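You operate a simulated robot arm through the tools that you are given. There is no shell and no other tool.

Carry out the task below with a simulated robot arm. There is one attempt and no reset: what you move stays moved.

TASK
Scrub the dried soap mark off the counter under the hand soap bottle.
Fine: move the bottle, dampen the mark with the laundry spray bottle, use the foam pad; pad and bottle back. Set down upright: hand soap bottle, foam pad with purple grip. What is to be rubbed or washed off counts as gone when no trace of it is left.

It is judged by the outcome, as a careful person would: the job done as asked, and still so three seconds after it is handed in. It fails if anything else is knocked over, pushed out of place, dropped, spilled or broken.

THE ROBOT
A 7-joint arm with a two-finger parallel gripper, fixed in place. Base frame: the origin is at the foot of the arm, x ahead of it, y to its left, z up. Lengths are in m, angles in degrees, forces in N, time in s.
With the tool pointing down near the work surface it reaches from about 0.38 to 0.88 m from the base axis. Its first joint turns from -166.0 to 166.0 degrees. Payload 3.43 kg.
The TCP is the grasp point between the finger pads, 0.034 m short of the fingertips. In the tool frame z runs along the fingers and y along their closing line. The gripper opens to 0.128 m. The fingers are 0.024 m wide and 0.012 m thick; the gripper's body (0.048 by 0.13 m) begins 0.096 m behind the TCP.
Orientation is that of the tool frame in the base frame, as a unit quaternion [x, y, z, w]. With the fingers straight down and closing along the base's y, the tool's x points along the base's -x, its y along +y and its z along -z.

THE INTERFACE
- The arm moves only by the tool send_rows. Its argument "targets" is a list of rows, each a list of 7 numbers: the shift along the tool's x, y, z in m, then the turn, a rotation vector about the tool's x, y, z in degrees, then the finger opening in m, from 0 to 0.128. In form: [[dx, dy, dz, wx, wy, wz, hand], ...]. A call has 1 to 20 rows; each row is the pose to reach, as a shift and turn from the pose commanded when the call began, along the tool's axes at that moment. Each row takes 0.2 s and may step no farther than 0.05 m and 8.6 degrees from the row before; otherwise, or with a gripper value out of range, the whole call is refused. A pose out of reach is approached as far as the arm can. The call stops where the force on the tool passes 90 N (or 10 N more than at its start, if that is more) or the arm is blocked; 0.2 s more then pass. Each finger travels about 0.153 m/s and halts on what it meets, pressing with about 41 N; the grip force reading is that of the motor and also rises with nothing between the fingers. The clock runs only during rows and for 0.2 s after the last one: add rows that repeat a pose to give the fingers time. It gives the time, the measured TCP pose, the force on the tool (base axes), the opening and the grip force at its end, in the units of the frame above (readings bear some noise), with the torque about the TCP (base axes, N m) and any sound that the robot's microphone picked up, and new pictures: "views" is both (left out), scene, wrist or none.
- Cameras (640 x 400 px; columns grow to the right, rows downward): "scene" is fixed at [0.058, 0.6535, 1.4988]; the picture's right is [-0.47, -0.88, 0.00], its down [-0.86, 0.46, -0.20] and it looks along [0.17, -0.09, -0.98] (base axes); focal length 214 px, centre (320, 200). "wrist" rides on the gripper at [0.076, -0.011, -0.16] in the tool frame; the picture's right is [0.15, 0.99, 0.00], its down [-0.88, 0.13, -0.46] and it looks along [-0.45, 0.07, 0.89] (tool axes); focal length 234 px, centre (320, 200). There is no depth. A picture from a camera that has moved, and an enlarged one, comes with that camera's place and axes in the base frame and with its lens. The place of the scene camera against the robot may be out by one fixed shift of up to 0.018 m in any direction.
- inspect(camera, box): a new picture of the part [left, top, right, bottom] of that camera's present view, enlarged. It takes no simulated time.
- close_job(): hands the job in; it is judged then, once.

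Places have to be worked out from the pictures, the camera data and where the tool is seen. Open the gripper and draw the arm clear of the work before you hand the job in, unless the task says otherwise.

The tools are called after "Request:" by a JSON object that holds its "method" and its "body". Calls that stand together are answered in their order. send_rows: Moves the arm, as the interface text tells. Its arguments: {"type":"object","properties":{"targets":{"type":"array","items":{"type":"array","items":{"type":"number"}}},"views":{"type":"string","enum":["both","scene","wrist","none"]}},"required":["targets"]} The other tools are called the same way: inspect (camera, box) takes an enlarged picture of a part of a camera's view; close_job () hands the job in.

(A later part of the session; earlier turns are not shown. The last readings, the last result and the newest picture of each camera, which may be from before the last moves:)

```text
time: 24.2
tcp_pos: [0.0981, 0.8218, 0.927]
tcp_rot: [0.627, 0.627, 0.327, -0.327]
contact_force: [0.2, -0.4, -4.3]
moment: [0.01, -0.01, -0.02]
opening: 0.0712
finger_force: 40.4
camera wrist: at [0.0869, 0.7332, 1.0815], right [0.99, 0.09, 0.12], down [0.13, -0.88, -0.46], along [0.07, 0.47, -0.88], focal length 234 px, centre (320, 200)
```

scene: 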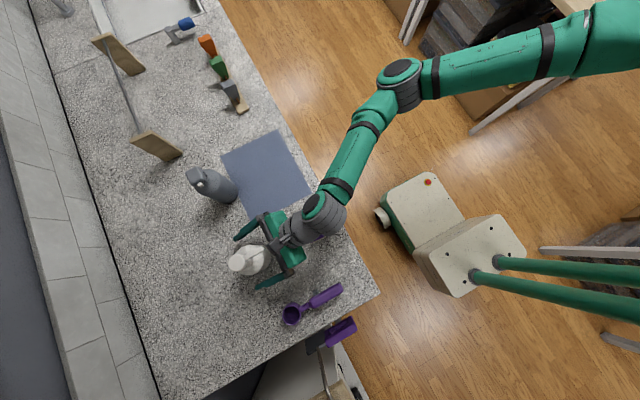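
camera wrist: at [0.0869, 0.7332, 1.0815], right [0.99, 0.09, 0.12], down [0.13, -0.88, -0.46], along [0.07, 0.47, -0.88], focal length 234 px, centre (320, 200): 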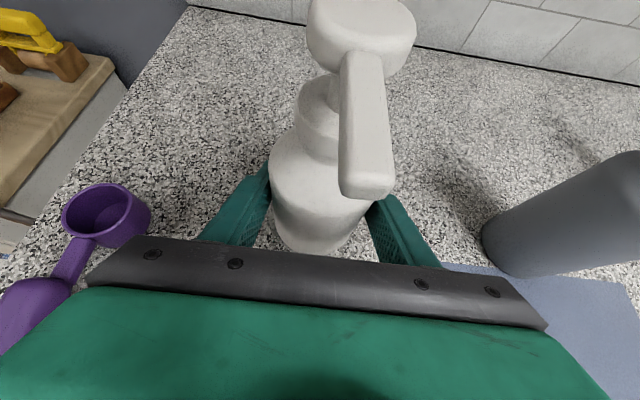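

The grip holds with about 4.3 N of weight. I'll raise it a bit more and carry it to the empty spot at the back left, around (-0.02, 0.90), out of the way of both the scrubbing and the spray bottle.

Request:
{"method": "send_rows", "body": {"targets": [[0.0156, 0, -0.0109, 0, 0, 0, 0.06], [0.0311, 0, -0.0218, 0, 0, 0, 0.06], [0.04, -0.024, -0.009, 0, 0, 0, 0.06], [0.049, -0.047, 0.0038, 0, 0, 0, 0.06], [0.058, -0.071, 0.0165, 0, 0, 0, 0.06], [0.0669, -0.095, 0.0293, 0, 0, 0, 0.06], [0.0758, -0.118, 0.0421, 0, 0, 0, 0.06]], "views": "both"}}

```text
time: 25.8
tcp_pos: [-0.0199, 0.8984, 0.964]
tcp_rot: [0.627, 0.627, 0.326, -0.327]
contact_force: [0.3, -0.6, -4.8]
moment: [-0.03, 0.02, 0.08]
opening: 0.0711
finger_force: 41.1
camera wrist: at [-0.0305, 0.8117, 1.1194], right [0.99, 0.08, 0.12], down [0.13, -0.88, -0.46], along [0.07, 0.47, -0.88], focal length 234 px, centre (320, 200)
```

scene: 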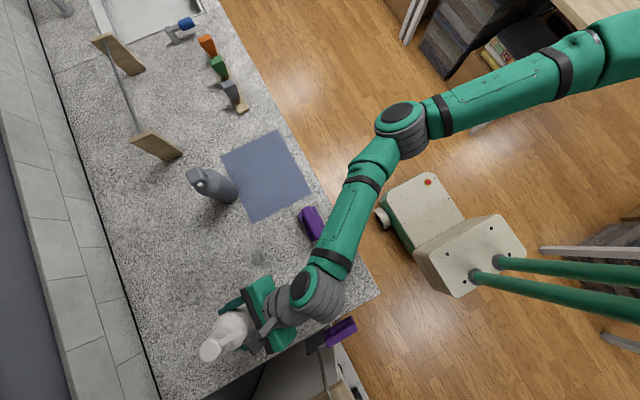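
wrist: 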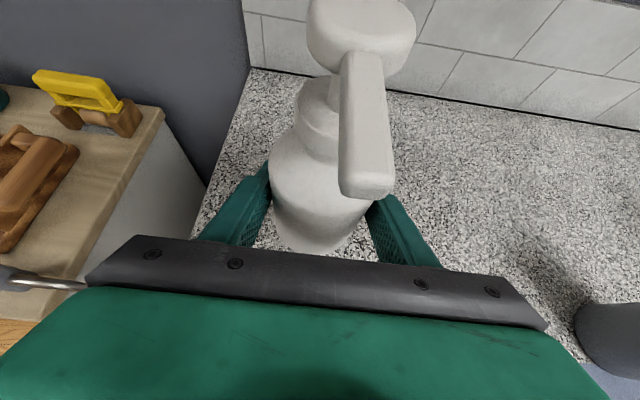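

Reached. Before lowering, I'll check the freed spot for the mark in the scene view.

Request:
{"method": "inspect", "body": {"camera": "scene", "box": [200, 200, 320, 275]}}

Request:
{"method": "inspect", "body": {"camera": "scene", "box": [180, 260, 380, 385]}}

```text
5.33 times, centred on (260, 238) of scene
camera zoom: at [0.058, 0.6535, 1.4988], right [-0.47, -0.88, 0.0], down [-0.86, 0.46, -0.2], along [0.17, -0.09, -0.98], focal length 1144 px, centre (640, 0)
```

zoom: 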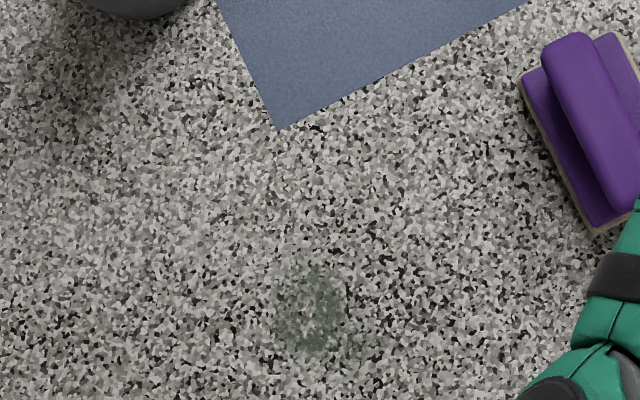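

```text
3.20 times, centred on (280, 322) of scene
camera zoom: at [0.058, 0.6535, 1.4988], right [-0.47, -0.88, 0.0], down [-0.86, 0.46, -0.2], along [0.17, -0.09, -0.98], focal length 686 px, centre (448, -192)
```

zoom: 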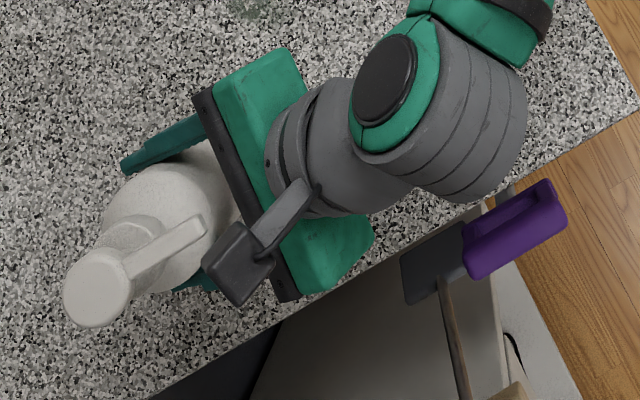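

The mark shows as a greenish-dark patch about 4.5 cm across at roughly (0.10, 0.826). I'll lower the bottle onto the counter here.

Request:
{"method": "send_rows", "body": {"targets": [[-0.0164, 0, 0.0115, 0, 0, 0, 0.06], [-0.0311, 0, 0.0218, 0, 0, 0, 0.06], [-0.0385, 0, 0.0269, 0, 0, 0, 0.06], [-0.0418, 0, 0.0292, 0, 0, 0, 0.06], [-0.0434, 0, 0.0303, 0, 0, 0, 0.06], [-0.0434, 0, 0.0303, 0, 0, 0, 0.06]], "views": "wrist"}}

```text
time: 27.2
tcp_pos: [-0.0216, 0.9001, 0.9125]
tcp_rot: [0.626, 0.628, 0.326, -0.328]
contact_force: [0.4, -0.3, -2.4]
moment: [-0.02, -0.04, 0.01]
opening: 0.0712
finger_force: 40.8
camera wrist: at [-0.0315, 0.8115, 1.0667], right [0.99, 0.08, 0.12], down [0.13, -0.88, -0.46], along [0.07, 0.47, -0.88], focal length 234 px, centre (320, 200)
```

wrist: 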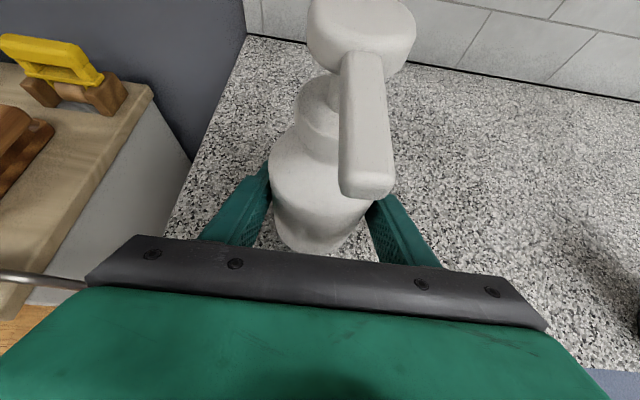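

The force dropped from -4.5 to -2.4 N, so the bottle is partly supported. I'll ease down a bit more until the weight is off.

Request:
{"method": "send_rows", "body": {"targets": [[-0.0008, 0, 0.0006, 0, 0, 0, 0.06], [-0.0016, 0, 0.0011, 0, 0, 0, 0.06]], "views": "none"}}

```text
time: 27.8
tcp_pos: [-0.0211, 0.9, 0.9125]
tcp_rot: [0.626, 0.627, 0.327, -0.328]
contact_force: [-0.2, -3.4, 9.0]
moment: [-0.57, -0.15, -0.07]
opening: 0.0714
finger_force: 41.2
```

Now it's firmly seated (9 N upward). I'll relax by 1 mm, open the fingers and back straight out along the tool axis.

Request:
{"method": "send_rows", "body": {"targets": [[0.0008, 0, -0.0006, 0, 0, 0, 0.06], [0.0008, 0, -0.0006, 0, 0, 0, 0.085], [0.0008, 0, -0.0006, 0, 0, 0, 0.11], [0.0008, 0, -0.0006, 0, 0, 0, 0.11], [0.0008, 0, -0.03, 0, 0, 0, 0.11], [0.0008, 0, -0.065, 0, 0, 0, 0.11], [0.0008, 0, -0.1, 0, 0, 0, 0.11], [0.0008, 0, -0.14, 0, 0, 0, 0.11]], "views": "both"}}

```text
time: 29.6
tcp_pos: [-0.0193, 0.7853, 0.9891]
tcp_rot: [0.627, 0.628, 0.326, -0.327]
contact_force: [-0.3, 1.3, -0.1]
moment: [0.0, 0.02, 0.0]
opening: 0.1101
finger_force: 0.0
camera wrist: at [-0.0307, 0.6975, 1.1446], right [0.99, 0.08, 0.12], down [0.13, -0.88, -0.46], along [0.07, 0.47, -0.88], focal length 234 px, centre (320, 200)
```

scene: 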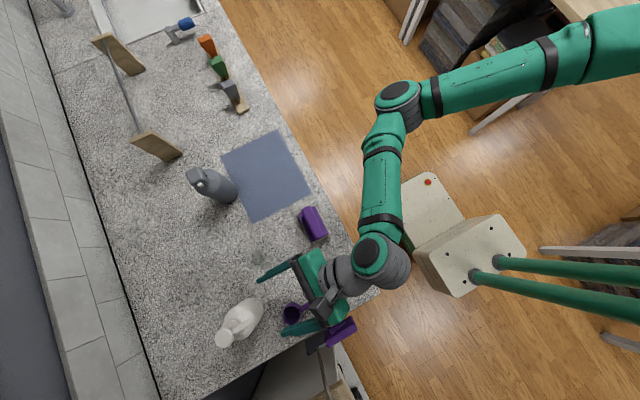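
wrist: 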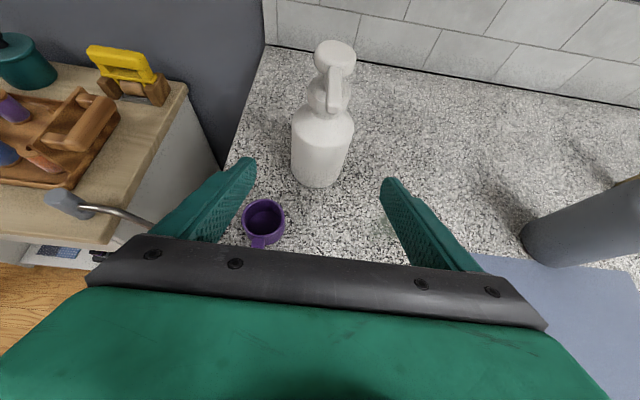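

The soap bottle stands upright at about (-0.02, 0.90). Next I'll move in front of the spray bottle, fingers closing, to study its head before pressing it; its nozzle already points at the mark.

Request:
{"method": "send_rows", "body": {"targets": [[0.0184, 0, -0.0434, 0, 0, 0, 0.11], [0.0368, 0, -0.0868, 0, 0, 0, 0.11], [0.0365, 0.042, -0.095, 0, -1.5, 0, 0.08], [0.036, 0.084, -0.103, 0, -3, 0, 0.04], [0.0357, 0.126, -0.111, 0, -4.5, 0, 0], [0.0354, 0.168, -0.119, 0, -6, 0, 0], [0.035, 0.21, -0.127, 0, -7.5, 0, 0], [0.0347, 0.252, -0.135, 0, -9, 0, 0], [0.0344, 0.294, -0.143, 0, -10, 0, 0], [0.034, 0.335, -0.1519, 0, -10, 0, 0]], "views": "both"}}

Request:
{"method": "inspect", "body": {"camera": "wrist", "box": [230, 50, 410, 200]}}

```text
time: 31.8
tcp_pos: [0.3125, 0.6798, 1.1051]
tcp_rot: [0.652, 0.654, 0.27, -0.271]
contact_force: [0.1, 0.5, -0.2]
moment: [-0.01, -0.02, -0.02]
opening: 0.0003
finger_force: 32.3
camera wrist: at [0.3027, 0.6197, 1.2728], right [0.99, 0.11, 0.1], down [0.13, -0.94, -0.3], along [0.07, 0.31, -0.95], focal length 234 px, centre (320, 200)
```

scene: 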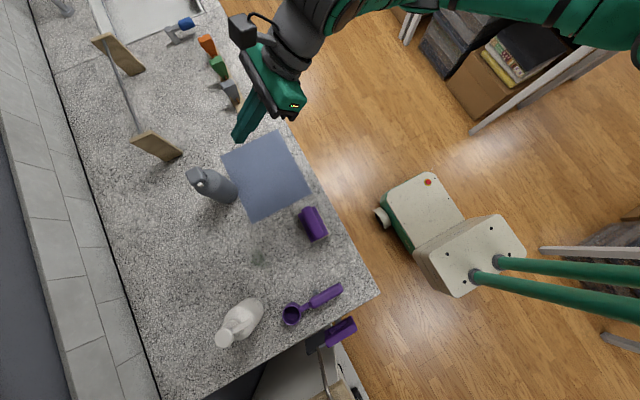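
wrist: 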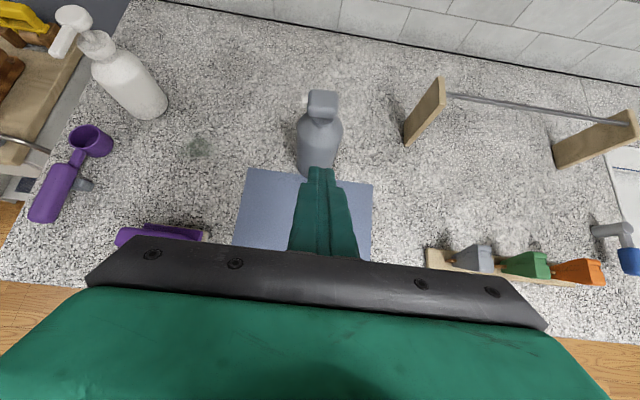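

```text
2.67 times, centred on (320, 125) of wrist
camera zoom: at [0.3027, 0.6197, 1.2728], right [0.99, 0.11, 0.1], down [0.13, -0.94, -0.3], along [0.07, 0.31, -0.95], focal length 624 px, centre (320, 400)
```

zoom: 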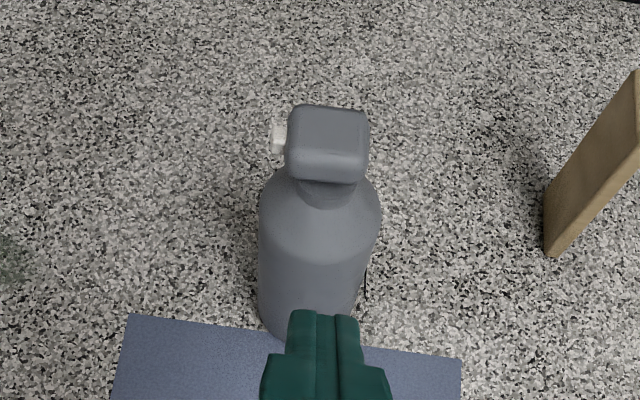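

The head's top centre triangulates to about (0.311, 0.8255, 1.04), with the nozzle toward the mark. I'll move the closed fingertips to just above the head.

Request:
{"method": "send_rows", "body": {"targets": [[0.031, 0, 0.031, 0, 0, 0, 0], [0.062, 0, 0.062, 0, 0, 0, 0], [0.0922, -0.0005, 0.0925, 0, 0, 0, 0], [0.0816, -0.0005, 0.1031, 0, 0, 0, 0], [0.0745, -0.0005, 0.1102, 0, 0, 0, 0]], "views": "both"}}

Request:
{"method": "inspect", "body": {"camera": "wrist", "box": [240, 100, 400, 240]}}

Request:
{"method": "inspect", "body": {"camera": "scene", "box": [140, 120, 300, 240]}}

```text
time: 33.0
tcp_pos: [0.314, 0.8104, 1.0799]
tcp_rot: [0.653, 0.654, 0.271, -0.27]
contact_force: [0.0, 0.0, 0.2]
moment: [-0.01, 0.02, -0.01]
opening: 0.0
finger_force: 32.6
camera wrist: at [0.3036, 0.7511, 1.2482], right [0.99, 0.1, 0.1], down [0.13, -0.94, -0.3], along [0.07, 0.31, -0.95], focal length 234 px, centre (320, 200)
```

scene: 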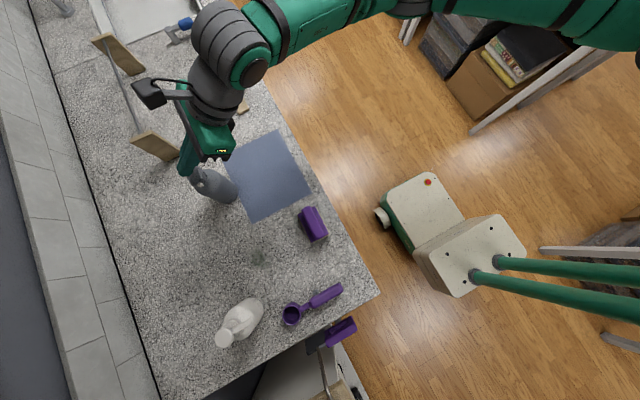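
wrist: 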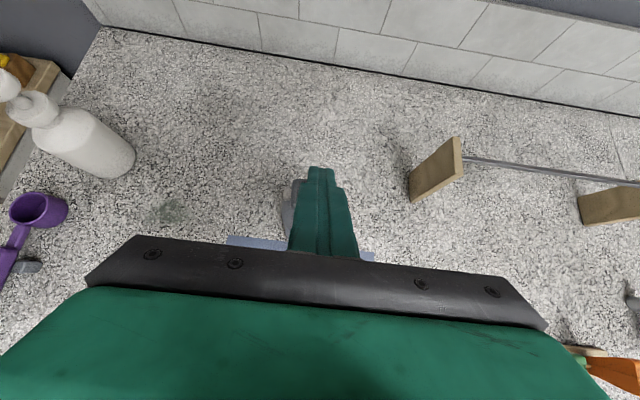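

```text
2.86 times, centred on (320, 170) of wrist
camera zoom: at [0.3036, 0.7511, 1.2482], right [0.99, 0.1, 0.1], down [0.13, -0.94, -0.3], along [0.07, 0.31, -0.95], focal length 669 px, centre (320, 286)
```

zoom: 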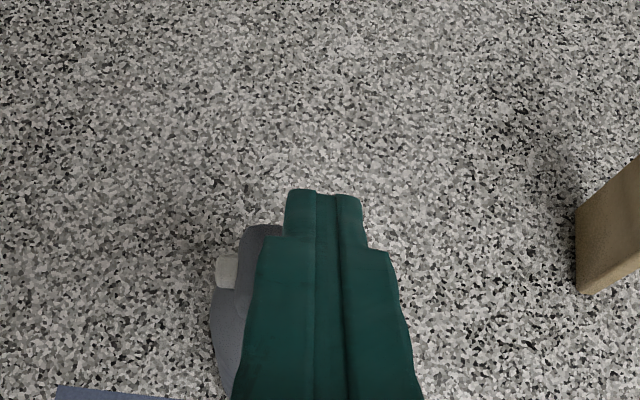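

```text
3.33 times, centred on (220, 180) of scene
camera zoom: at [0.058, 0.6535, 1.4988], right [-0.47, -0.88, 0.0], down [-0.86, 0.46, -0.2], along [0.17, -0.09, -0.98], focal length 715 px, centre (653, 267)
```

zoom: 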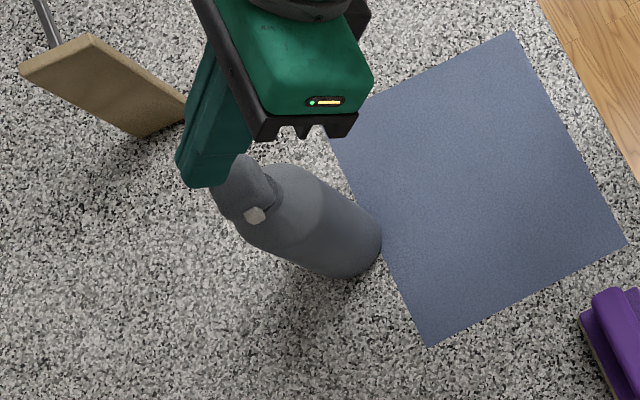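

The fingertip sits over the head by both views. I'll press down in small steps and watch the force and sound.

Request:
{"method": "send_rows", "body": {"targets": [[-0.0028, 0, 0.0028, 0, 0, 0, 0], [-0.0057, 0, 0.0057, 0, 0, 0, 0], [-0.0071, 0, 0.0071, 0, 0, 0, 0]], "views": "wrist"}}

```text
time: 33.8
tcp_pos: [0.3133, 0.811, 1.0706]
tcp_rot: [0.653, 0.654, 0.27, -0.271]
contact_force: [1.2, -0.2, 2.4]
moment: [0.02, -0.03, 0.01]
opening: 0.0
finger_force: 33.4
camera wrist: at [0.3034, 0.751, 1.2382], right [0.99, 0.1, 0.1], down [0.13, -0.94, -0.3], along [0.07, 0.31, -0.95], focal length 234 px, centre (320, 200)
```

wrist: 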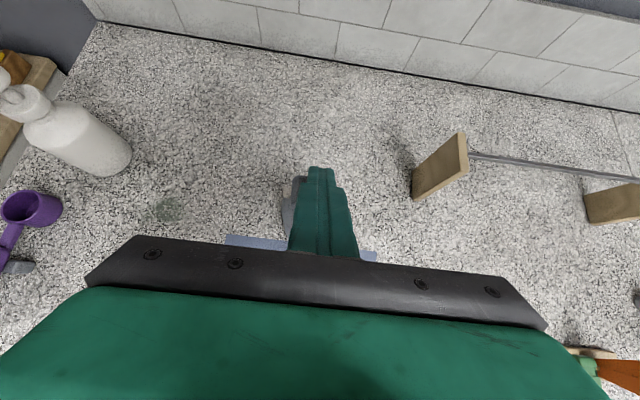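

Light contact, 2.4 N at tip z≈1.038. I'll press further in small steps.

Request:
{"method": "send_rows", "body": {"targets": [[-0.0014, 0, 0.0014, 0, 0, 0, 0], [-0.0028, 0, 0.0028, 0, 0, 0, 0], [-0.0042, 0, 0.0042, 0, 0, 0, 0]], "views": "both"}}

```text
time: 34.6
tcp_pos: [0.3136, 0.8102, 1.065]
tcp_rot: [0.653, 0.653, 0.27, -0.272]
contact_force: [-0.3, -0.9, 3.6]
moment: [0.05, 0.01, 0.01]
opening: 0.0
finger_force: 32.7
heard: click
camera wrist: at [0.3034, 0.7509, 1.2324], right [0.99, 0.1, 0.1], down [0.13, -0.94, -0.3], along [0.07, 0.31, -0.95], focal length 234 px, centre (320, 200)
```

scene: 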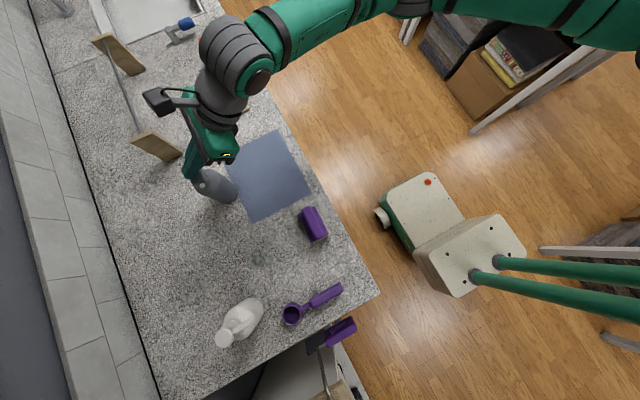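
wrist: 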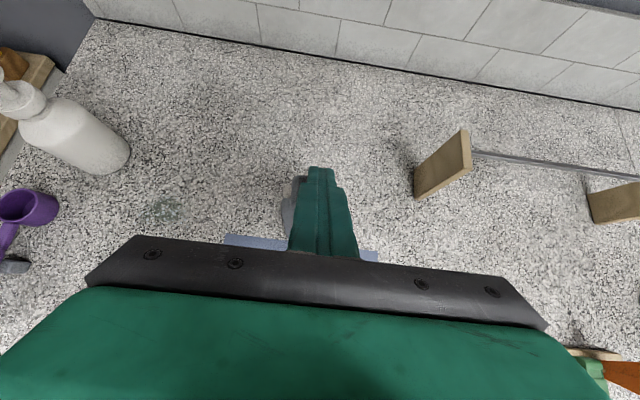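

A click was heard at 3.6 N, so the head depressed. I'll check whether the spray reached the mark.

Request:
{"method": "inspect", "body": {"camera": "wrist", "box": [100, 150, 260, 250]}}

Request:
{"method": "inspect", "body": {"camera": "scene", "box": [200, 200, 320, 275]}}

```text
4.00 times, centred on (180, 200) of wrist
camera zoom: at [0.3034, 0.7509, 1.2324], right [0.99, 0.1, 0.1], down [0.13, -0.94, -0.3], along [0.07, 0.31, -0.95], focal length 937 px, centre (880, 200)
```

zoom: 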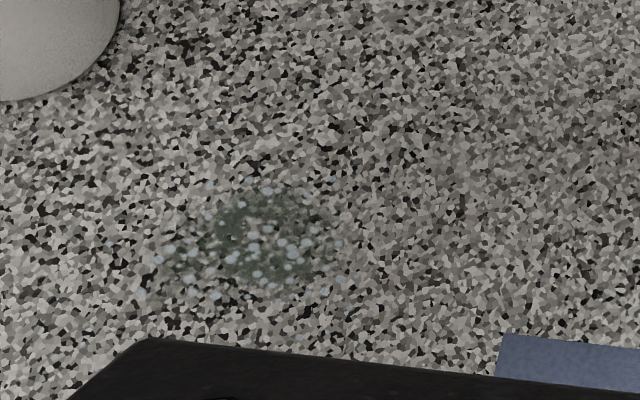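

```text
5.33 times, centred on (260, 238) of scene
camera zoom: at [0.058, 0.6535, 1.4988], right [-0.47, -0.88, 0.0], down [-0.86, 0.46, -0.2], along [0.17, -0.09, -0.98], focal length 1144 px, centre (640, 0)
```

zoom: 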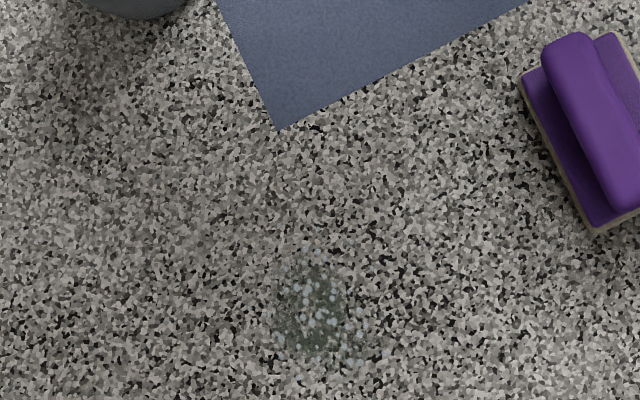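

The spray landed right on the mark, which now shows droplets all over it. I'll do a second press for even dampness: release, then press to the same depth.

Request:
{"method": "send_rows", "body": {"targets": [[0.0028, 0, -0.0028, 0, 0, 0, 0], [0.0064, 0, -0.0064, 0, 0, 0, 0], [0.0064, 0, -0.0064, 0, 0, 0, 0], [0.0028, 0, -0.0028, 0, 0, 0, 0], [0, 0, 0, 0, 0, 0, 0], [-0.0007, 0, 0.0007, 0, 0, 0, 0]], "views": "wrist"}}

Request:
{"method": "inspect", "body": {"camera": "wrist", "box": [100, 150, 260, 250]}}

```text
time: 36.0
tcp_pos: [0.3137, 0.8099, 1.0648]
tcp_rot: [0.653, 0.653, 0.271, -0.272]
contact_force: [2.3, 1.3, 4.4]
moment: [0.09, -0.06, -0.01]
opening: 0.0
finger_force: 32.9
heard: click
camera wrist: at [0.3033, 0.7509, 1.2317], right [0.99, 0.1, 0.1], down [0.13, -0.94, -0.3], along [0.07, 0.31, -0.95], focal length 234 px, centre (320, 200)
```

wrist: 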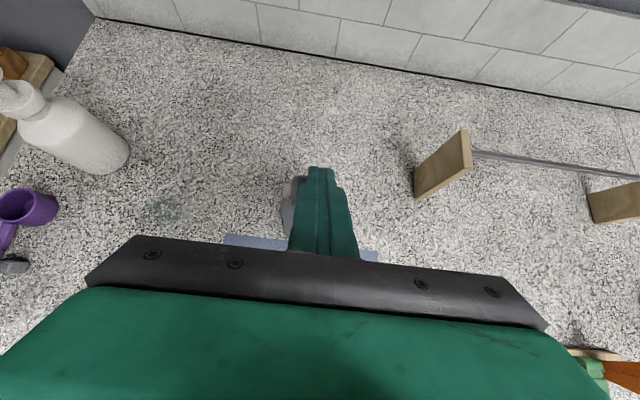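

```text
4.00 times, centred on (180, 200) of wrist
camera zoom: at [0.3033, 0.7509, 1.2317], right [0.99, 0.1, 0.1], down [0.13, -0.94, -0.3], along [0.07, 0.31, -0.95], focal length 937 px, centre (880, 200)
```

zoom: 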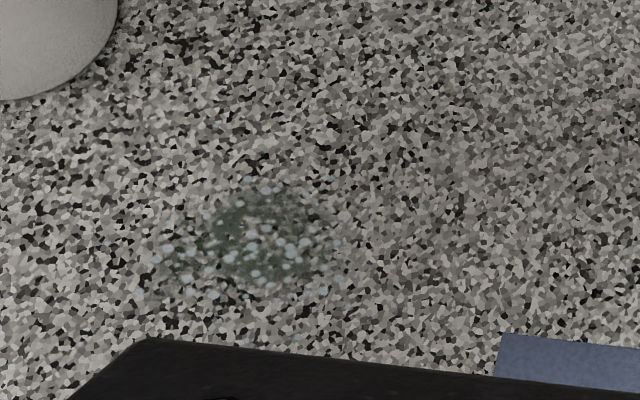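

Clicked again and the mark is thoroughly wetted; it sits at about (0.098, 0.823). Now I'll lift off the spray head, retreat, and untilt the tool on the way to the foam pad.

Request:
{"method": "send_rows", "body": {"targets": [[0.0106, 0, -0.0106, 0, 0, 0, 0], [0.0212, 0, -0.0212, 0, 0, 0, 0], [0.0018, -0.019, -0.0466, 0, -7.5, 0, 0], [-0.0176, -0.038, -0.0719, 0, -15, 0, 0], [-0.037, -0.057, -0.0972, 0, -22.5, 0, 0], [-0.0564, -0.076, -0.1226, 0, -30, 0, 0.04], [-0.0758, -0.095, -0.148, 0, -37.5, 0, 0.08], [-0.0952, -0.114, -0.1733, 0, -45.1, 0, 0.1]], "views": "both"}}

```text
time: 37.8
tcp_pos: [0.2, 0.6201, 1.1174]
tcp_rot: [0.706, 0.708, -0.001, 0.001]
contact_force: [0.5, 0.6, 0.3]
moment: [0.04, 0.03, -0.01]
opening: 0.1002
finger_force: 0.1
camera wrist: at [0.1892, 0.6963, 1.2783], right [0.99, 0.15, 0.0], down [0.13, -0.88, 0.46], along [0.07, -0.45, -0.89], focal length 234 px, centre (320, 200)
```

scene: 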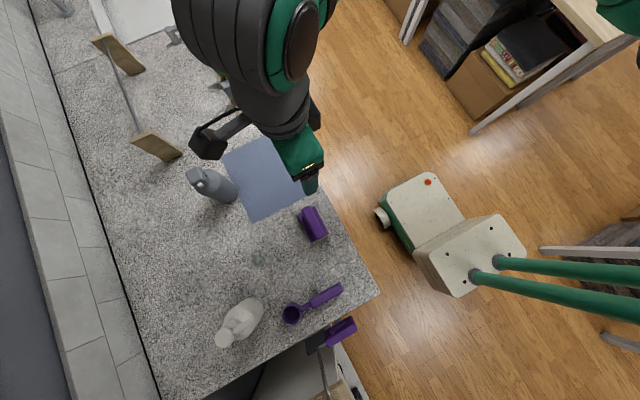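
wrist: 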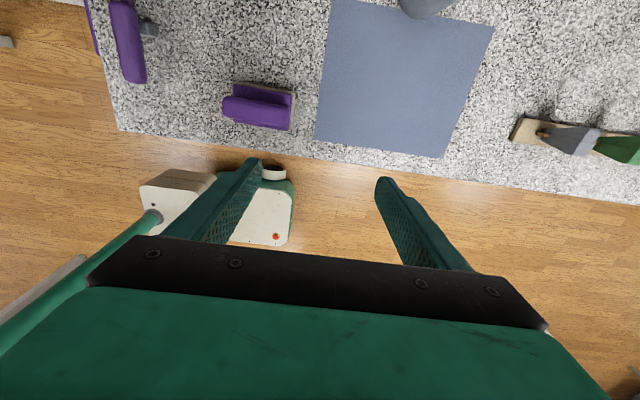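

The spray bottle is undisturbed. I'll rotate so the fingers close along y, with the camera on the +x side away from the soap bottle, and move over the pad.

Request:
{"method": "send_rows", "body": {"targets": [[0.0023, -0.0085, 0.0034, 0, 0, 8.2, 0.1], [0.0046, -0.017, 0.0068, 0, 0, 16.4, 0.1], [0.0068, -0.0255, 0.01, 0, 0, 24.6, 0.1], [0.009, -0.034, 0.0135, 0, 0, 32.8, 0.1], [0.0114, -0.0425, 0.017, 0, 0, 41, 0.1], [0.0137, -0.051, 0.02, 0, 0, 49.2, 0.1], [0.016, -0.0595, 0.0235, 0, 0, 57.4, 0.1], [0.0182, -0.068, 0.027, 0, 0, 65.6, 0.1], [0.0205, -0.0765, 0.0304, 0, 0, 73.8, 0.1], [0.0228, -0.085, 0.034, 0, 0, 82, 0.1], [0.025, -0.093, 0.037, 0, 0, 90, 0.1]], "views": "both"}}

```text
time: 40.2
tcp_pos: [0.1071, 0.6453, 1.0825]
tcp_rot: [1.0, -0.001, -0.001, 0.001]
contact_force: [-0.2, -0.4, 0.6]
moment: [0.01, -0.02, 0.0]
opening: 0.0999
finger_force: 0.0
camera wrist: at [0.1834, 0.6563, 1.2425], right [0.14, -0.99, 0.0], down [-0.88, -0.13, 0.46], along [-0.45, -0.07, -0.89], focal length 234 px, centre (320, 200)
```

scene: 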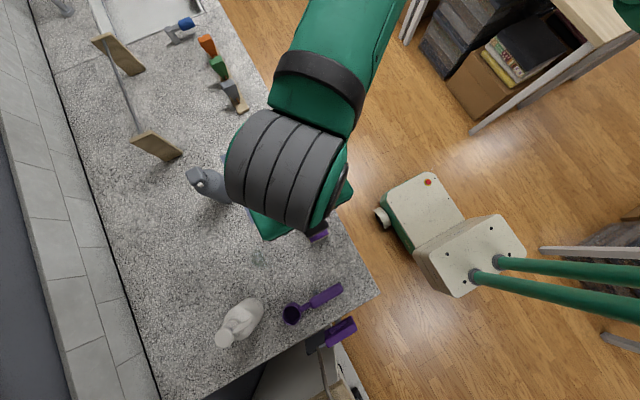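
wrist: 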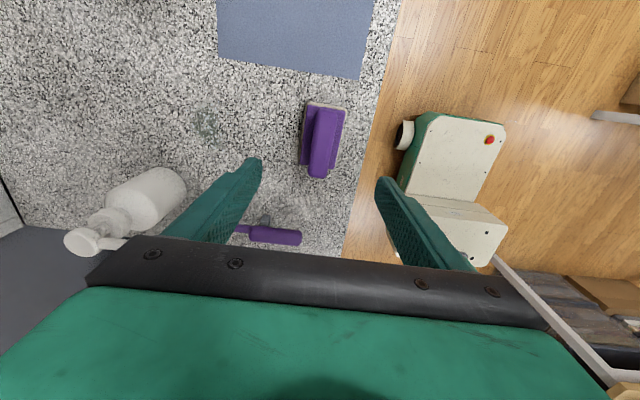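

That orientation was reached. I'll enlarge the pad to locate the handle precisely.

Request:
{"method": "inspect", "body": {"camera": "wrist", "box": [270, 90, 380, 190]}}

Request:
{"method": "inspect", "body": {"camera": "wrist", "box": [150, 80, 270, 170]}}

```text
4.00 times, centred on (325, 140) of wrist
camera zoom: at [0.1834, 0.6563, 1.2425], right [0.14, -0.99, 0.0], down [-0.88, -0.13, 0.46], along [-0.45, -0.07, -0.89], focal length 937 px, centre (300, 440)
```

zoom: 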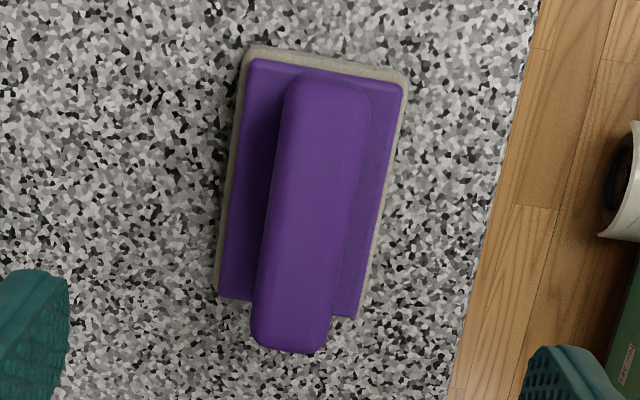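

```text
4.44 times, centred on (210, 125) of wrist
camera zoom: at [0.1834, 0.6563, 1.2425], right [0.14, -0.99, 0.0], down [-0.88, -0.13, 0.46], along [-0.45, -0.07, -0.89], focal length 1041 px, centre (809, 533)
```

zoom: 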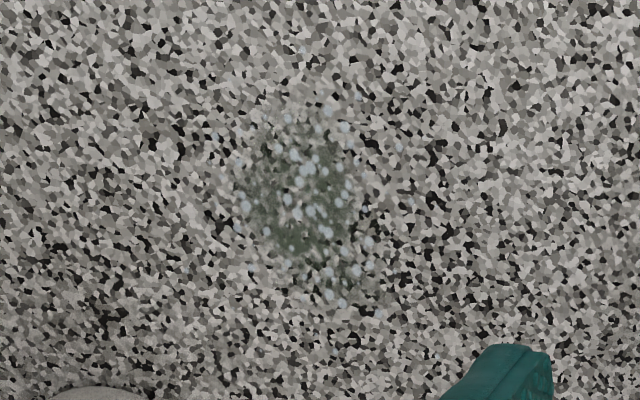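

The pad spans x 0.059–0.153 and y 0.612–0.670, with a handle bar about 29 mm wide centred at (0.106, 0.641) and its top near 0.925. I'll descend over the handle with the fingers part open, stopping just above.

Request:
{"method": "send_rows", "body": {"targets": [[-0.001, 0.004, 0.03, 0, 0, 0, 0.08], [-0.001, 0.004, 0.06, 0, 0, 0, 0.055], [-0.001, 0.004, 0.09, 0, 0, 0, 0.052], [-0.001, 0.004, 0.115, 0, 0, 0, 0.052], [-0.001, 0.004, 0.1275, 0, 0, 0, 0.052], [-0.001, 0.004, 0.1275, 0, 0, 0, 0.052]], "views": "both"}}

Request:
{"method": "inspect", "body": {"camera": "wrist", "box": [220, 120, 420, 245]}}

```text
time: 41.6
tcp_pos: [0.1045, 0.6417, 0.9527]
tcp_rot: [1.0, 0.0, 0.0, 0.0]
contact_force: [0.0, 0.1, -0.1]
moment: [0.04, 0.01, 0.0]
opening: 0.0521
finger_force: 0.1
camera wrist: at [0.1821, 0.6535, 1.1146], right [0.15, -0.99, 0.0], down [-0.88, -0.13, 0.46], along [-0.45, -0.07, -0.89], focal length 234 px, centre (320, 200)
```

scene: 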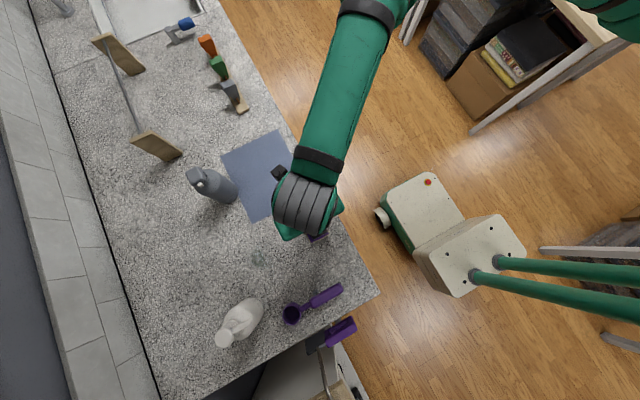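
wrist: 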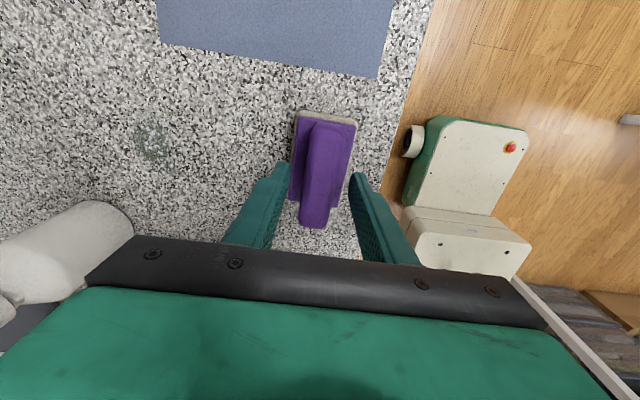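

```text
3.20 times, centred on (320, 182) of wrist
camera zoom: at [0.1821, 0.6535, 1.1146], right [0.15, -0.99, 0.0], down [-0.88, -0.13, 0.46], along [-0.45, -0.07, -0.89], focal length 749 px, centre (320, 256)
```

zoom: 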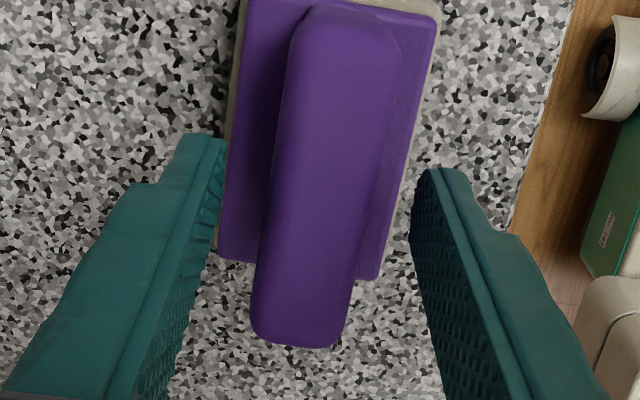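

The fingers straddle the bar. I'll narrow the opening a bit and lower until the tips reach the pad's top plate, watching the force.

Request:
{"method": "send_rows", "body": {"targets": [[0.001, 0.0015, 0.008, 0, 0, 0, 0.043], [0.001, 0.0015, 0.014, 0, 0, 0, 0.043], [0.001, 0.0015, 0.018, 0, 0, 0, 0.043], [0.001, 0.0015, 0.021, 0, 0, 0, 0.043]], "views": "wrist"}}

```text
time: 42.6
tcp_pos: [0.1064, 0.6399, 0.9325]
tcp_rot: [1.0, 0.001, 0.001, 0.0]
contact_force: [0.7, 0.1, -0.3]
moment: [-0.01, -0.01, -0.01]
opening: 0.0427
finger_force: 0.0
camera wrist: at [0.183, 0.6516, 1.0934], right [0.15, -0.99, 0.0], down [-0.88, -0.13, 0.46], along [-0.45, -0.07, -0.89], focal length 234 px, centre (320, 200)
```

wrist: 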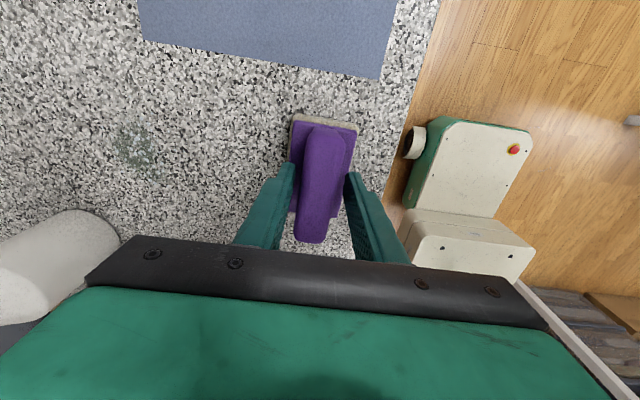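

No contact yet at tip z≈0.898, so I'll continue down in small steps.

Request:
{"method": "send_rows", "body": {"targets": [[0, 0, 0.003, 0, 0, 0, 0.043], [0, 0, 0.005, 0, 0, 0, 0.043], [0, 0, 0.007, 0, 0, 0, 0.043]], "views": "none"}}

```text
time: 43.4
tcp_pos: [0.1065, 0.6406, 0.9258]
tcp_rot: [1.0, 0.001, 0.0, 0.001]
contact_force: [0.2, 0.8, -0.2]
moment: [0.02, -0.01, 0.01]
opening: 0.0428
finger_force: 0.1
```

Still free at tip z≈0.892. A few more millimetres.

Request:
{"method": "send_rows", "body": {"targets": [[0, 0, 0.002, 0, 0, 0, 0.043], [0, 0, 0.004, 0, 0, 0, 0.043]], "views": "wrist"}}

Request:
{"method": "inspect", "body": {"camera": "wrist", "box": [240, 100, 400, 250]}}

```text
time: 44.0
tcp_pos: [0.107, 0.6396, 0.9236]
tcp_rot: [1.0, -0.001, 0.0, 0.0]
contact_force: [2.1, -3.9, 16.0]
moment: [-0.19, -0.05, -0.01]
opening: 0.0427
finger_force: 0.1
camera wrist: at [0.1833, 0.6511, 1.0844], right [0.15, -0.99, 0.0], down [-0.88, -0.13, 0.46], along [-0.45, -0.07, -0.89], focal length 234 px, centre (320, 200)
```

wrist: 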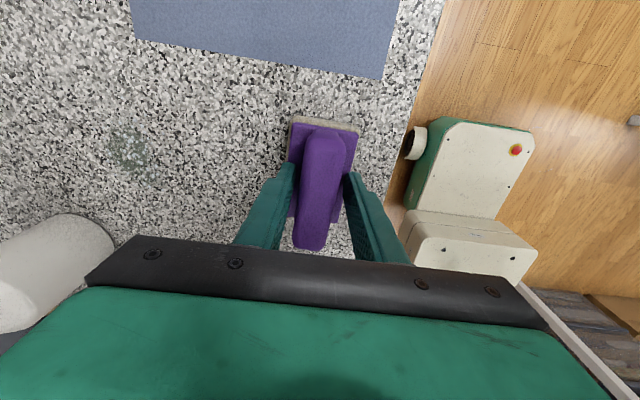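

```text
2.67 times, centred on (320, 175) of wrist
camera zoom: at [0.1833, 0.6511, 1.0844], right [0.15, -0.99, 0.0], down [-0.88, -0.13, 0.46], along [-0.45, -0.07, -0.89], focal length 624 px, centre (320, 267)
```

zoom: 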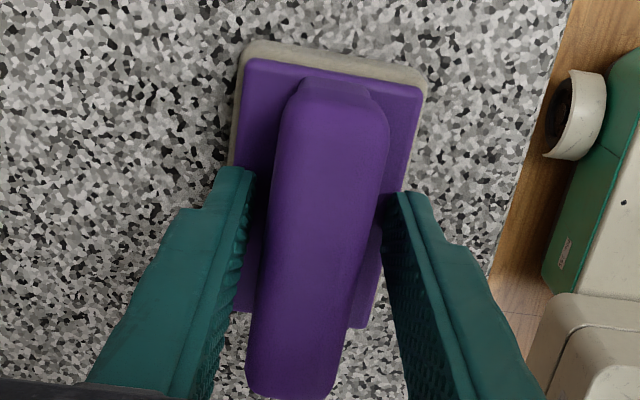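

The tips touch the plate at z≈0.890. I'll ease up 1.5 mm and close on the bar.

Request:
{"method": "send_rows", "body": {"targets": [[0, 0, -0.002, 0, 0, 0, 0.043], [0, 0, -0.002, 0, 0, 0, 0.03], [0, 0, -0.002, 0, 0, 0, 0.015], [0, 0, -0.002, 0, 0, 0, 0.015], [0, 0, -0.002, 0, 0, 0, 0.015]], "views": "wrist"}}

```text
time: 45.2
tcp_pos: [0.1066, 0.6389, 0.924]
tcp_rot: [1.0, 0.0, -0.001, 0.001]
contact_force: [-0.9, 0.8, 0.3]
moment: [0.01, 0.07, -0.04]
opening: 0.0271
finger_force: 41.3
camera wrist: at [0.1833, 0.651, 1.0847], right [0.15, -0.99, 0.0], down [-0.88, -0.13, 0.46], along [-0.45, -0.07, -0.89], focal length 234 px, centre (320, 200)
```

wrist: 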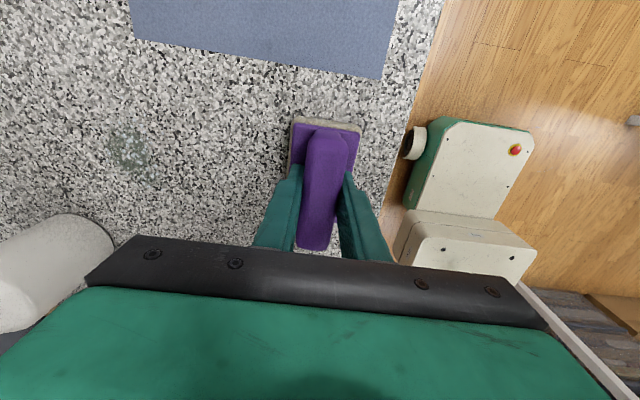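

Handle gripped at 0.0271 m. I'll lift slowly and check that it comes up.

Request:
{"method": "send_rows", "body": {"targets": [[0, 0, -0.006, 0, 0, 0, 0.015], [0, 0, -0.014, 0, 0, 0, 0.015], [0, 0, -0.025, 0, 0, 0, 0.015], [0, 0, -0.04, 0, 0, 0, 0.015], [0, 0, -0.04, 0, 0, 0, 0.015]], "views": "both"}}

```text
time: 46.4
tcp_pos: [0.107, 0.6399, 0.9649]
tcp_rot: [1.0, 0.001, 0.001, 0.001]
contact_force: [0.3, -0.6, -0.6]
moment: [0.0, 0.01, -0.03]
opening: 0.0272
finger_force: 41.1
camera wrist: at [0.183, 0.6514, 1.125], right [0.15, -0.99, 0.0], down [-0.88, -0.13, 0.46], along [-0.45, -0.07, -0.89], focal length 234 px, centre (320, 200)
```

scene: 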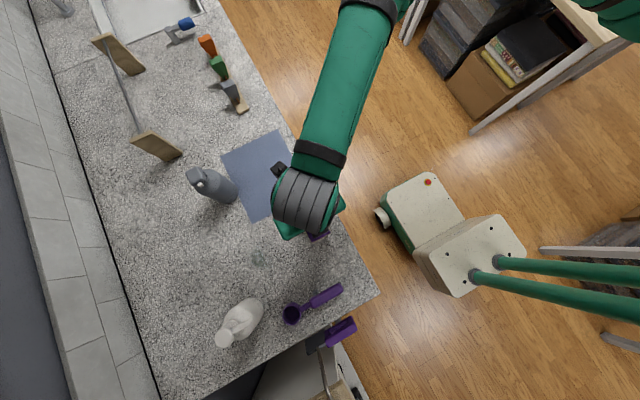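
wrist: 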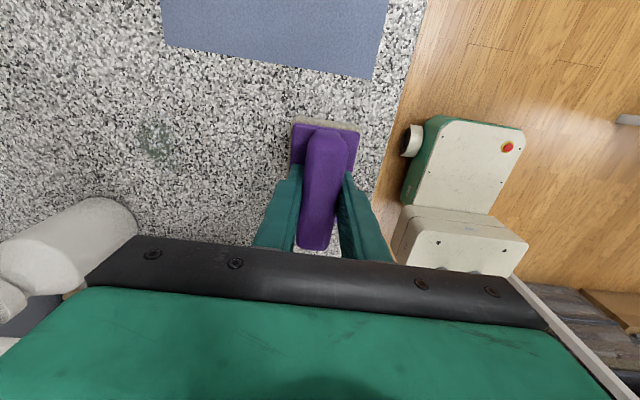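

Pad is in hand and light. I'll carry it over the mark at (0.098, 0.822) and lower close to the counter.

Request:
{"method": "send_rows", "body": {"targets": [[-0.002, -0.04, 0, 0, 0, 0, 0.015], [-0.004, -0.08, 0, 0, 0, 0, 0.015], [-0.006, -0.12, 0, 0, 0, 0, 0.015], [-0.008, -0.155, 0, 0, 0, 0, 0.015], [-0.009, -0.182, 0, 0, 0, 0, 0.015], [-0.009, -0.182, 0.02, 0, 0, 0, 0.015], [-0.009, -0.182, 0.034, 0, 0, 0, 0.015]], "views": "both"}}

```text
time: 48.0
tcp_pos: [0.0991, 0.82, 0.9312]
tcp_rot: [1.0, 0.0, 0.0, 0.001]
contact_force: [1.9, -0.4, 1.0]
moment: [0.02, 0.1, 0.03]
opening: 0.0271
finger_force: 40.6
camera wrist: at [0.1748, 0.8316, 1.0914], right [0.15, -0.99, 0.0], down [-0.88, -0.13, 0.46], along [-0.45, -0.07, -0.89], focal length 234 px, centre (320, 200)
```

scene: 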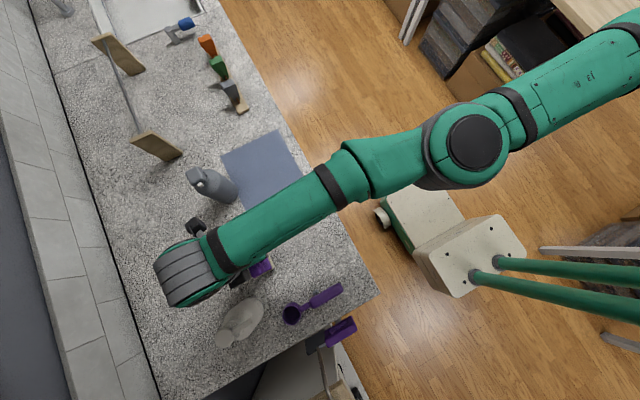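
wrist: 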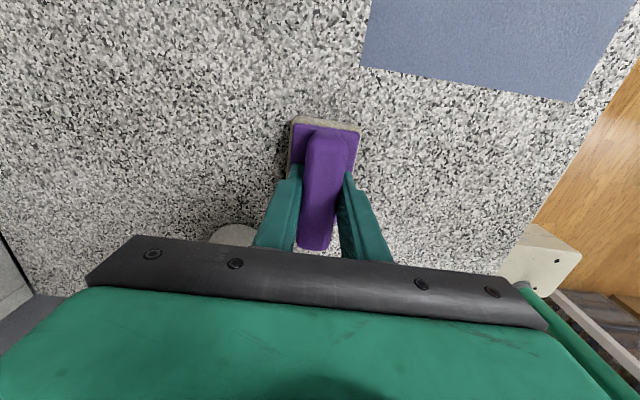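

The pad is above the mark. I'll lower until I get a firm but moderate contact force.

Request:
{"method": "send_rows", "body": {"targets": [[0, 0, 0.004, 0, 0, 0, 0.015], [0, 0, 0.007, 0, 0, 0, 0.015], [0, 0, 0.009, 0, 0, 0, 0.015]], "views": "none"}}

```text
time: 48.8
tcp_pos: [0.0992, 0.8213, 0.9239]
tcp_rot: [1.0, 0.0, 0.001, -0.001]
contact_force: [-0.2, 4.0, 18.6]
moment: [-0.14, 0.38, 0.07]
opening: 0.0274
finger_force: 40.7
```

18.6 N of contact force, good for scrubbing. I'll run back-and-forth strokes along x with small shifts in y.

Request:
{"method": "send_rows", "body": {"targets": [[0.02, 0, 0.009, 0, 0, 0, 0.015], [-0.018, 0, 0.009, 0, 0, 0, 0.015], [0.02, 0, 0.009, 0, 0, 0, 0.015], [-0.018, 0.006, 0.009, 0, 0, 0, 0.015], [0.02, 0.006, 0.009, 0, 0, 0, 0.015], [-0.018, 0.006, 0.009, 0, 0, 0, 0.015], [0.02, 0.006, 0.009, 0, 0, 0, 0.015], [-0.018, -0.006, 0.009, 0, 0, 0, 0.015], [0.02, -0.006, 0.009, 0, 0, 0, 0.015], [-0.018, -0.006, 0.009, 0, 0, 0, 0.015], [0.02, -0.006, 0.009, 0, 0, 0, 0.015], [0, 0, 0.009, 0, 0, 0, 0.015]], "views": "both"}}

```text
time: 49.5
tcp_pos: [0.1022, 0.8213, 0.9242]
tcp_rot: [1.0, -0.007, 0.01, -0.006]
contact_force: [2.6, -3.6, 16.4]
moment: [-0.72, 0.59, 0.22]
opening: 0.0272
finger_force: 41.1
out of reach, approached as far as the arm can: row 1, 2, 3
stopped in row 3: the force on the tool passed its limit at 97 N (the readings are from after the stop); the commanded pose is now the measured one
camera wrist: at [0.1753, 0.8302, 1.0861], right [0.13, -0.99, -0.01], down [-0.89, -0.12, 0.44], along [-0.44, -0.05, -0.9], focal length 234 px, centre (320, 200)
```

scene: 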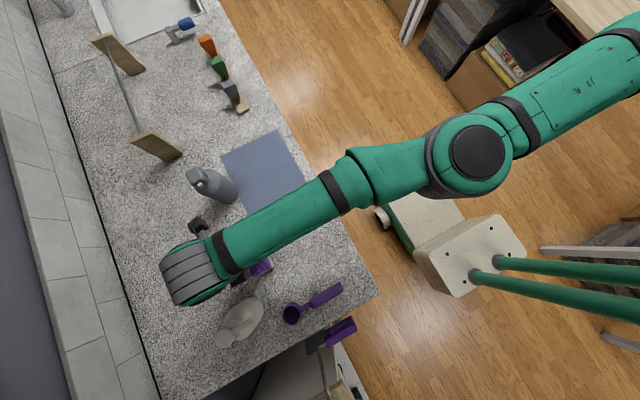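
wrist: 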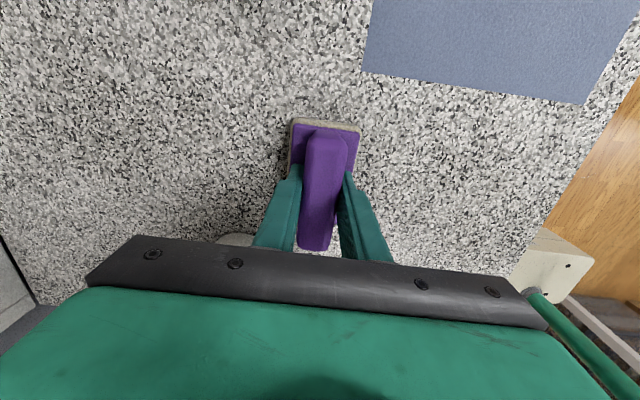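

That was my mistake: the depth offset was added a second time, which drove the force to the limit and stopped the call. The pad is still held. I'll lift slightly, restore the orientation and look.

Request:
{"method": "send_rows", "body": {"targets": [[0, 0, -0.004, -0.35, -0.6, -0.4, 0.015], [-0.003, 0, -0.008, -0.69, -1.15, -0.8, 0.015], [-0.003, 0, -0.008, -0.69, -1.15, -0.8, 0.015]], "views": "both"}}

Request:
{"method": "inspect", "body": {"camera": "wrist", "box": [220, 90, 420, 260]}}

Request:
{"method": "inspect", "body": {"camera": "scene", "box": [140, 160, 320, 370]}}

```text
time: 50.2
tcp_pos: [0.0986, 0.8213, 0.9291]
tcp_rot: [1.0, 0.0, -0.002, 0.0]
contact_force: [-0.1, -0.6, -0.7]
moment: [-0.01, -0.02, -0.02]
opening: 0.0271
finger_force: 41.0
camera wrist: at [0.1749, 0.8319, 1.0902], right [0.15, -0.99, 0.0], down [-0.88, -0.13, 0.46], along [-0.45, -0.07, -0.89], focal length 234 px, centre (320, 200)
```

scene: 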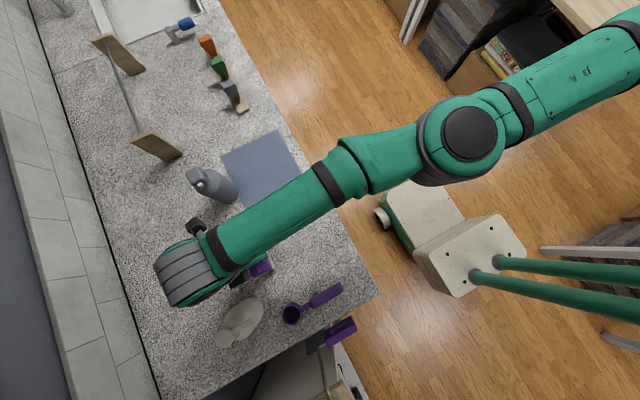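
wrist: 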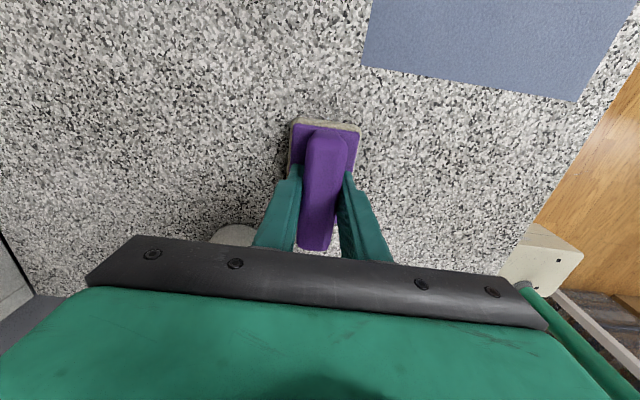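

```text
2.35 times, centred on (320, 175) of wrist
camera zoom: at [0.1749, 0.8319, 1.0902], right [0.15, -0.99, 0.0], down [-0.88, -0.13, 0.46], along [-0.45, -0.07, -0.89], focal length 551 px, centre (320, 259)
```

zoom: 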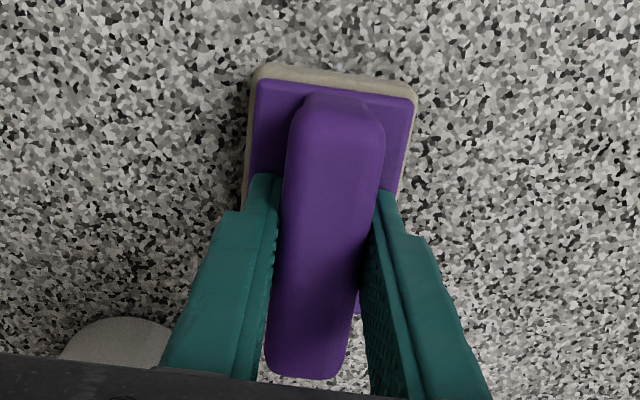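

```text
1.90 times, centred on (230, 265) of scene
camera zoom: at [0.058, 0.6535, 1.4988], right [-0.47, -0.88, 0.0], down [-0.86, 0.46, -0.2], along [0.17, -0.09, -0.98], focal length 408 px, centre (491, 76)
```

zoom: 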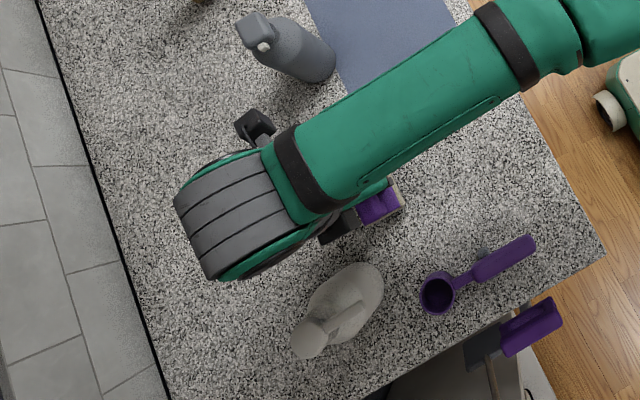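

Everything's intact and the pad is level just above the surface. I'll lower again in small steps to get a moderate force.

Request:
{"method": "send_rows", "body": {"targets": [[0, 0, 0.003, 0, 0, 0, 0.015], [0, 0, 0.0055, 0, 0, 0, 0.015], [0, 0, 0.0065, 0, 0, 0, 0.015]], "views": "none"}}

```text
time: 51.0
tcp_pos: [0.0987, 0.8202, 0.9253]
tcp_rot: [1.0, 0.0, 0.0, 0.001]
contact_force: [0.0, -0.1, 1.3]
moment: [0.04, -0.05, 0.01]
opening: 0.0274
finger_force: 41.2
```

Barely touching (1.3 N). I'll press 1.5 mm further.

Request:
{"method": "send_rows", "body": {"targets": [[0, 0, 0.0008, 0, 0, 0, 0.015], [0, 0, 0.0016, 0, 0, 0, 0.015]], "views": "none"}}

```text
time: 51.6
tcp_pos: [0.0983, 0.8202, 0.924]
tcp_rot: [1.0, 0.0, -0.001, 0.0]
contact_force: [-1.6, -1.0, 17.2]
moment: [0.08, -0.71, -0.02]
opening: 0.0273
finger_force: 41.1
```

17 N of contact. Now scrubbing strokes with no further depth, moderate speed.

Request:
{"method": "send_rows", "body": {"targets": [[0.015, 0, 0, 0, 0, 0, 0.015], [0, 0, 0, 0, 0, 0, 0.015], [-0.015, 0, 0, 0, 0, 0, 0.015], [0, 0, 0, 0, 0, 0, 0.015], [0.015, 0, 0, 0, 0, 0, 0.015], [0, 0, 0, 0, 0, 0, 0.015], [-0.015, 0, 0, 0, 0, 0, 0.015], [0, 0, 0, 0, 0, 0, 0.015]], "views": "wrist"}}

```text
time: 53.5
tcp_pos: [0.0926, 0.8192, 0.9226]
tcp_rot: [1.0, 0.004, -0.004, -0.001]
contact_force: [-18.8, 0.1, 36.2]
moment: [-0.17, -0.46, -0.07]
opening: 0.027
finger_force: 40.8
out of reach, approached as far as the arm can: row 2, 3, 5, 6
camera wrist: at [0.1685, 0.8314, 1.0838], right [0.15, -0.99, 0.0], down [-0.88, -0.14, 0.46], along [-0.46, -0.07, -0.89], focal length 234 px, centre (320, 200)
```

wrist: 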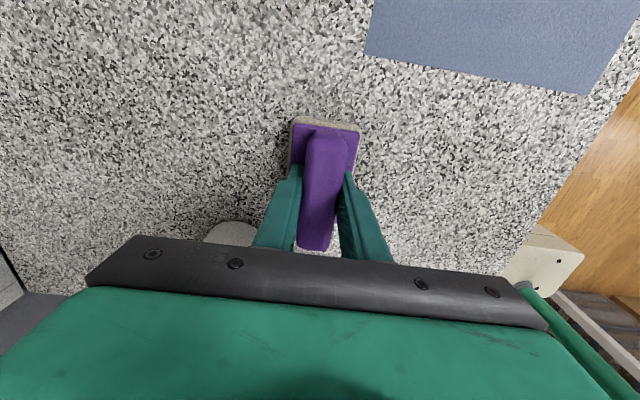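

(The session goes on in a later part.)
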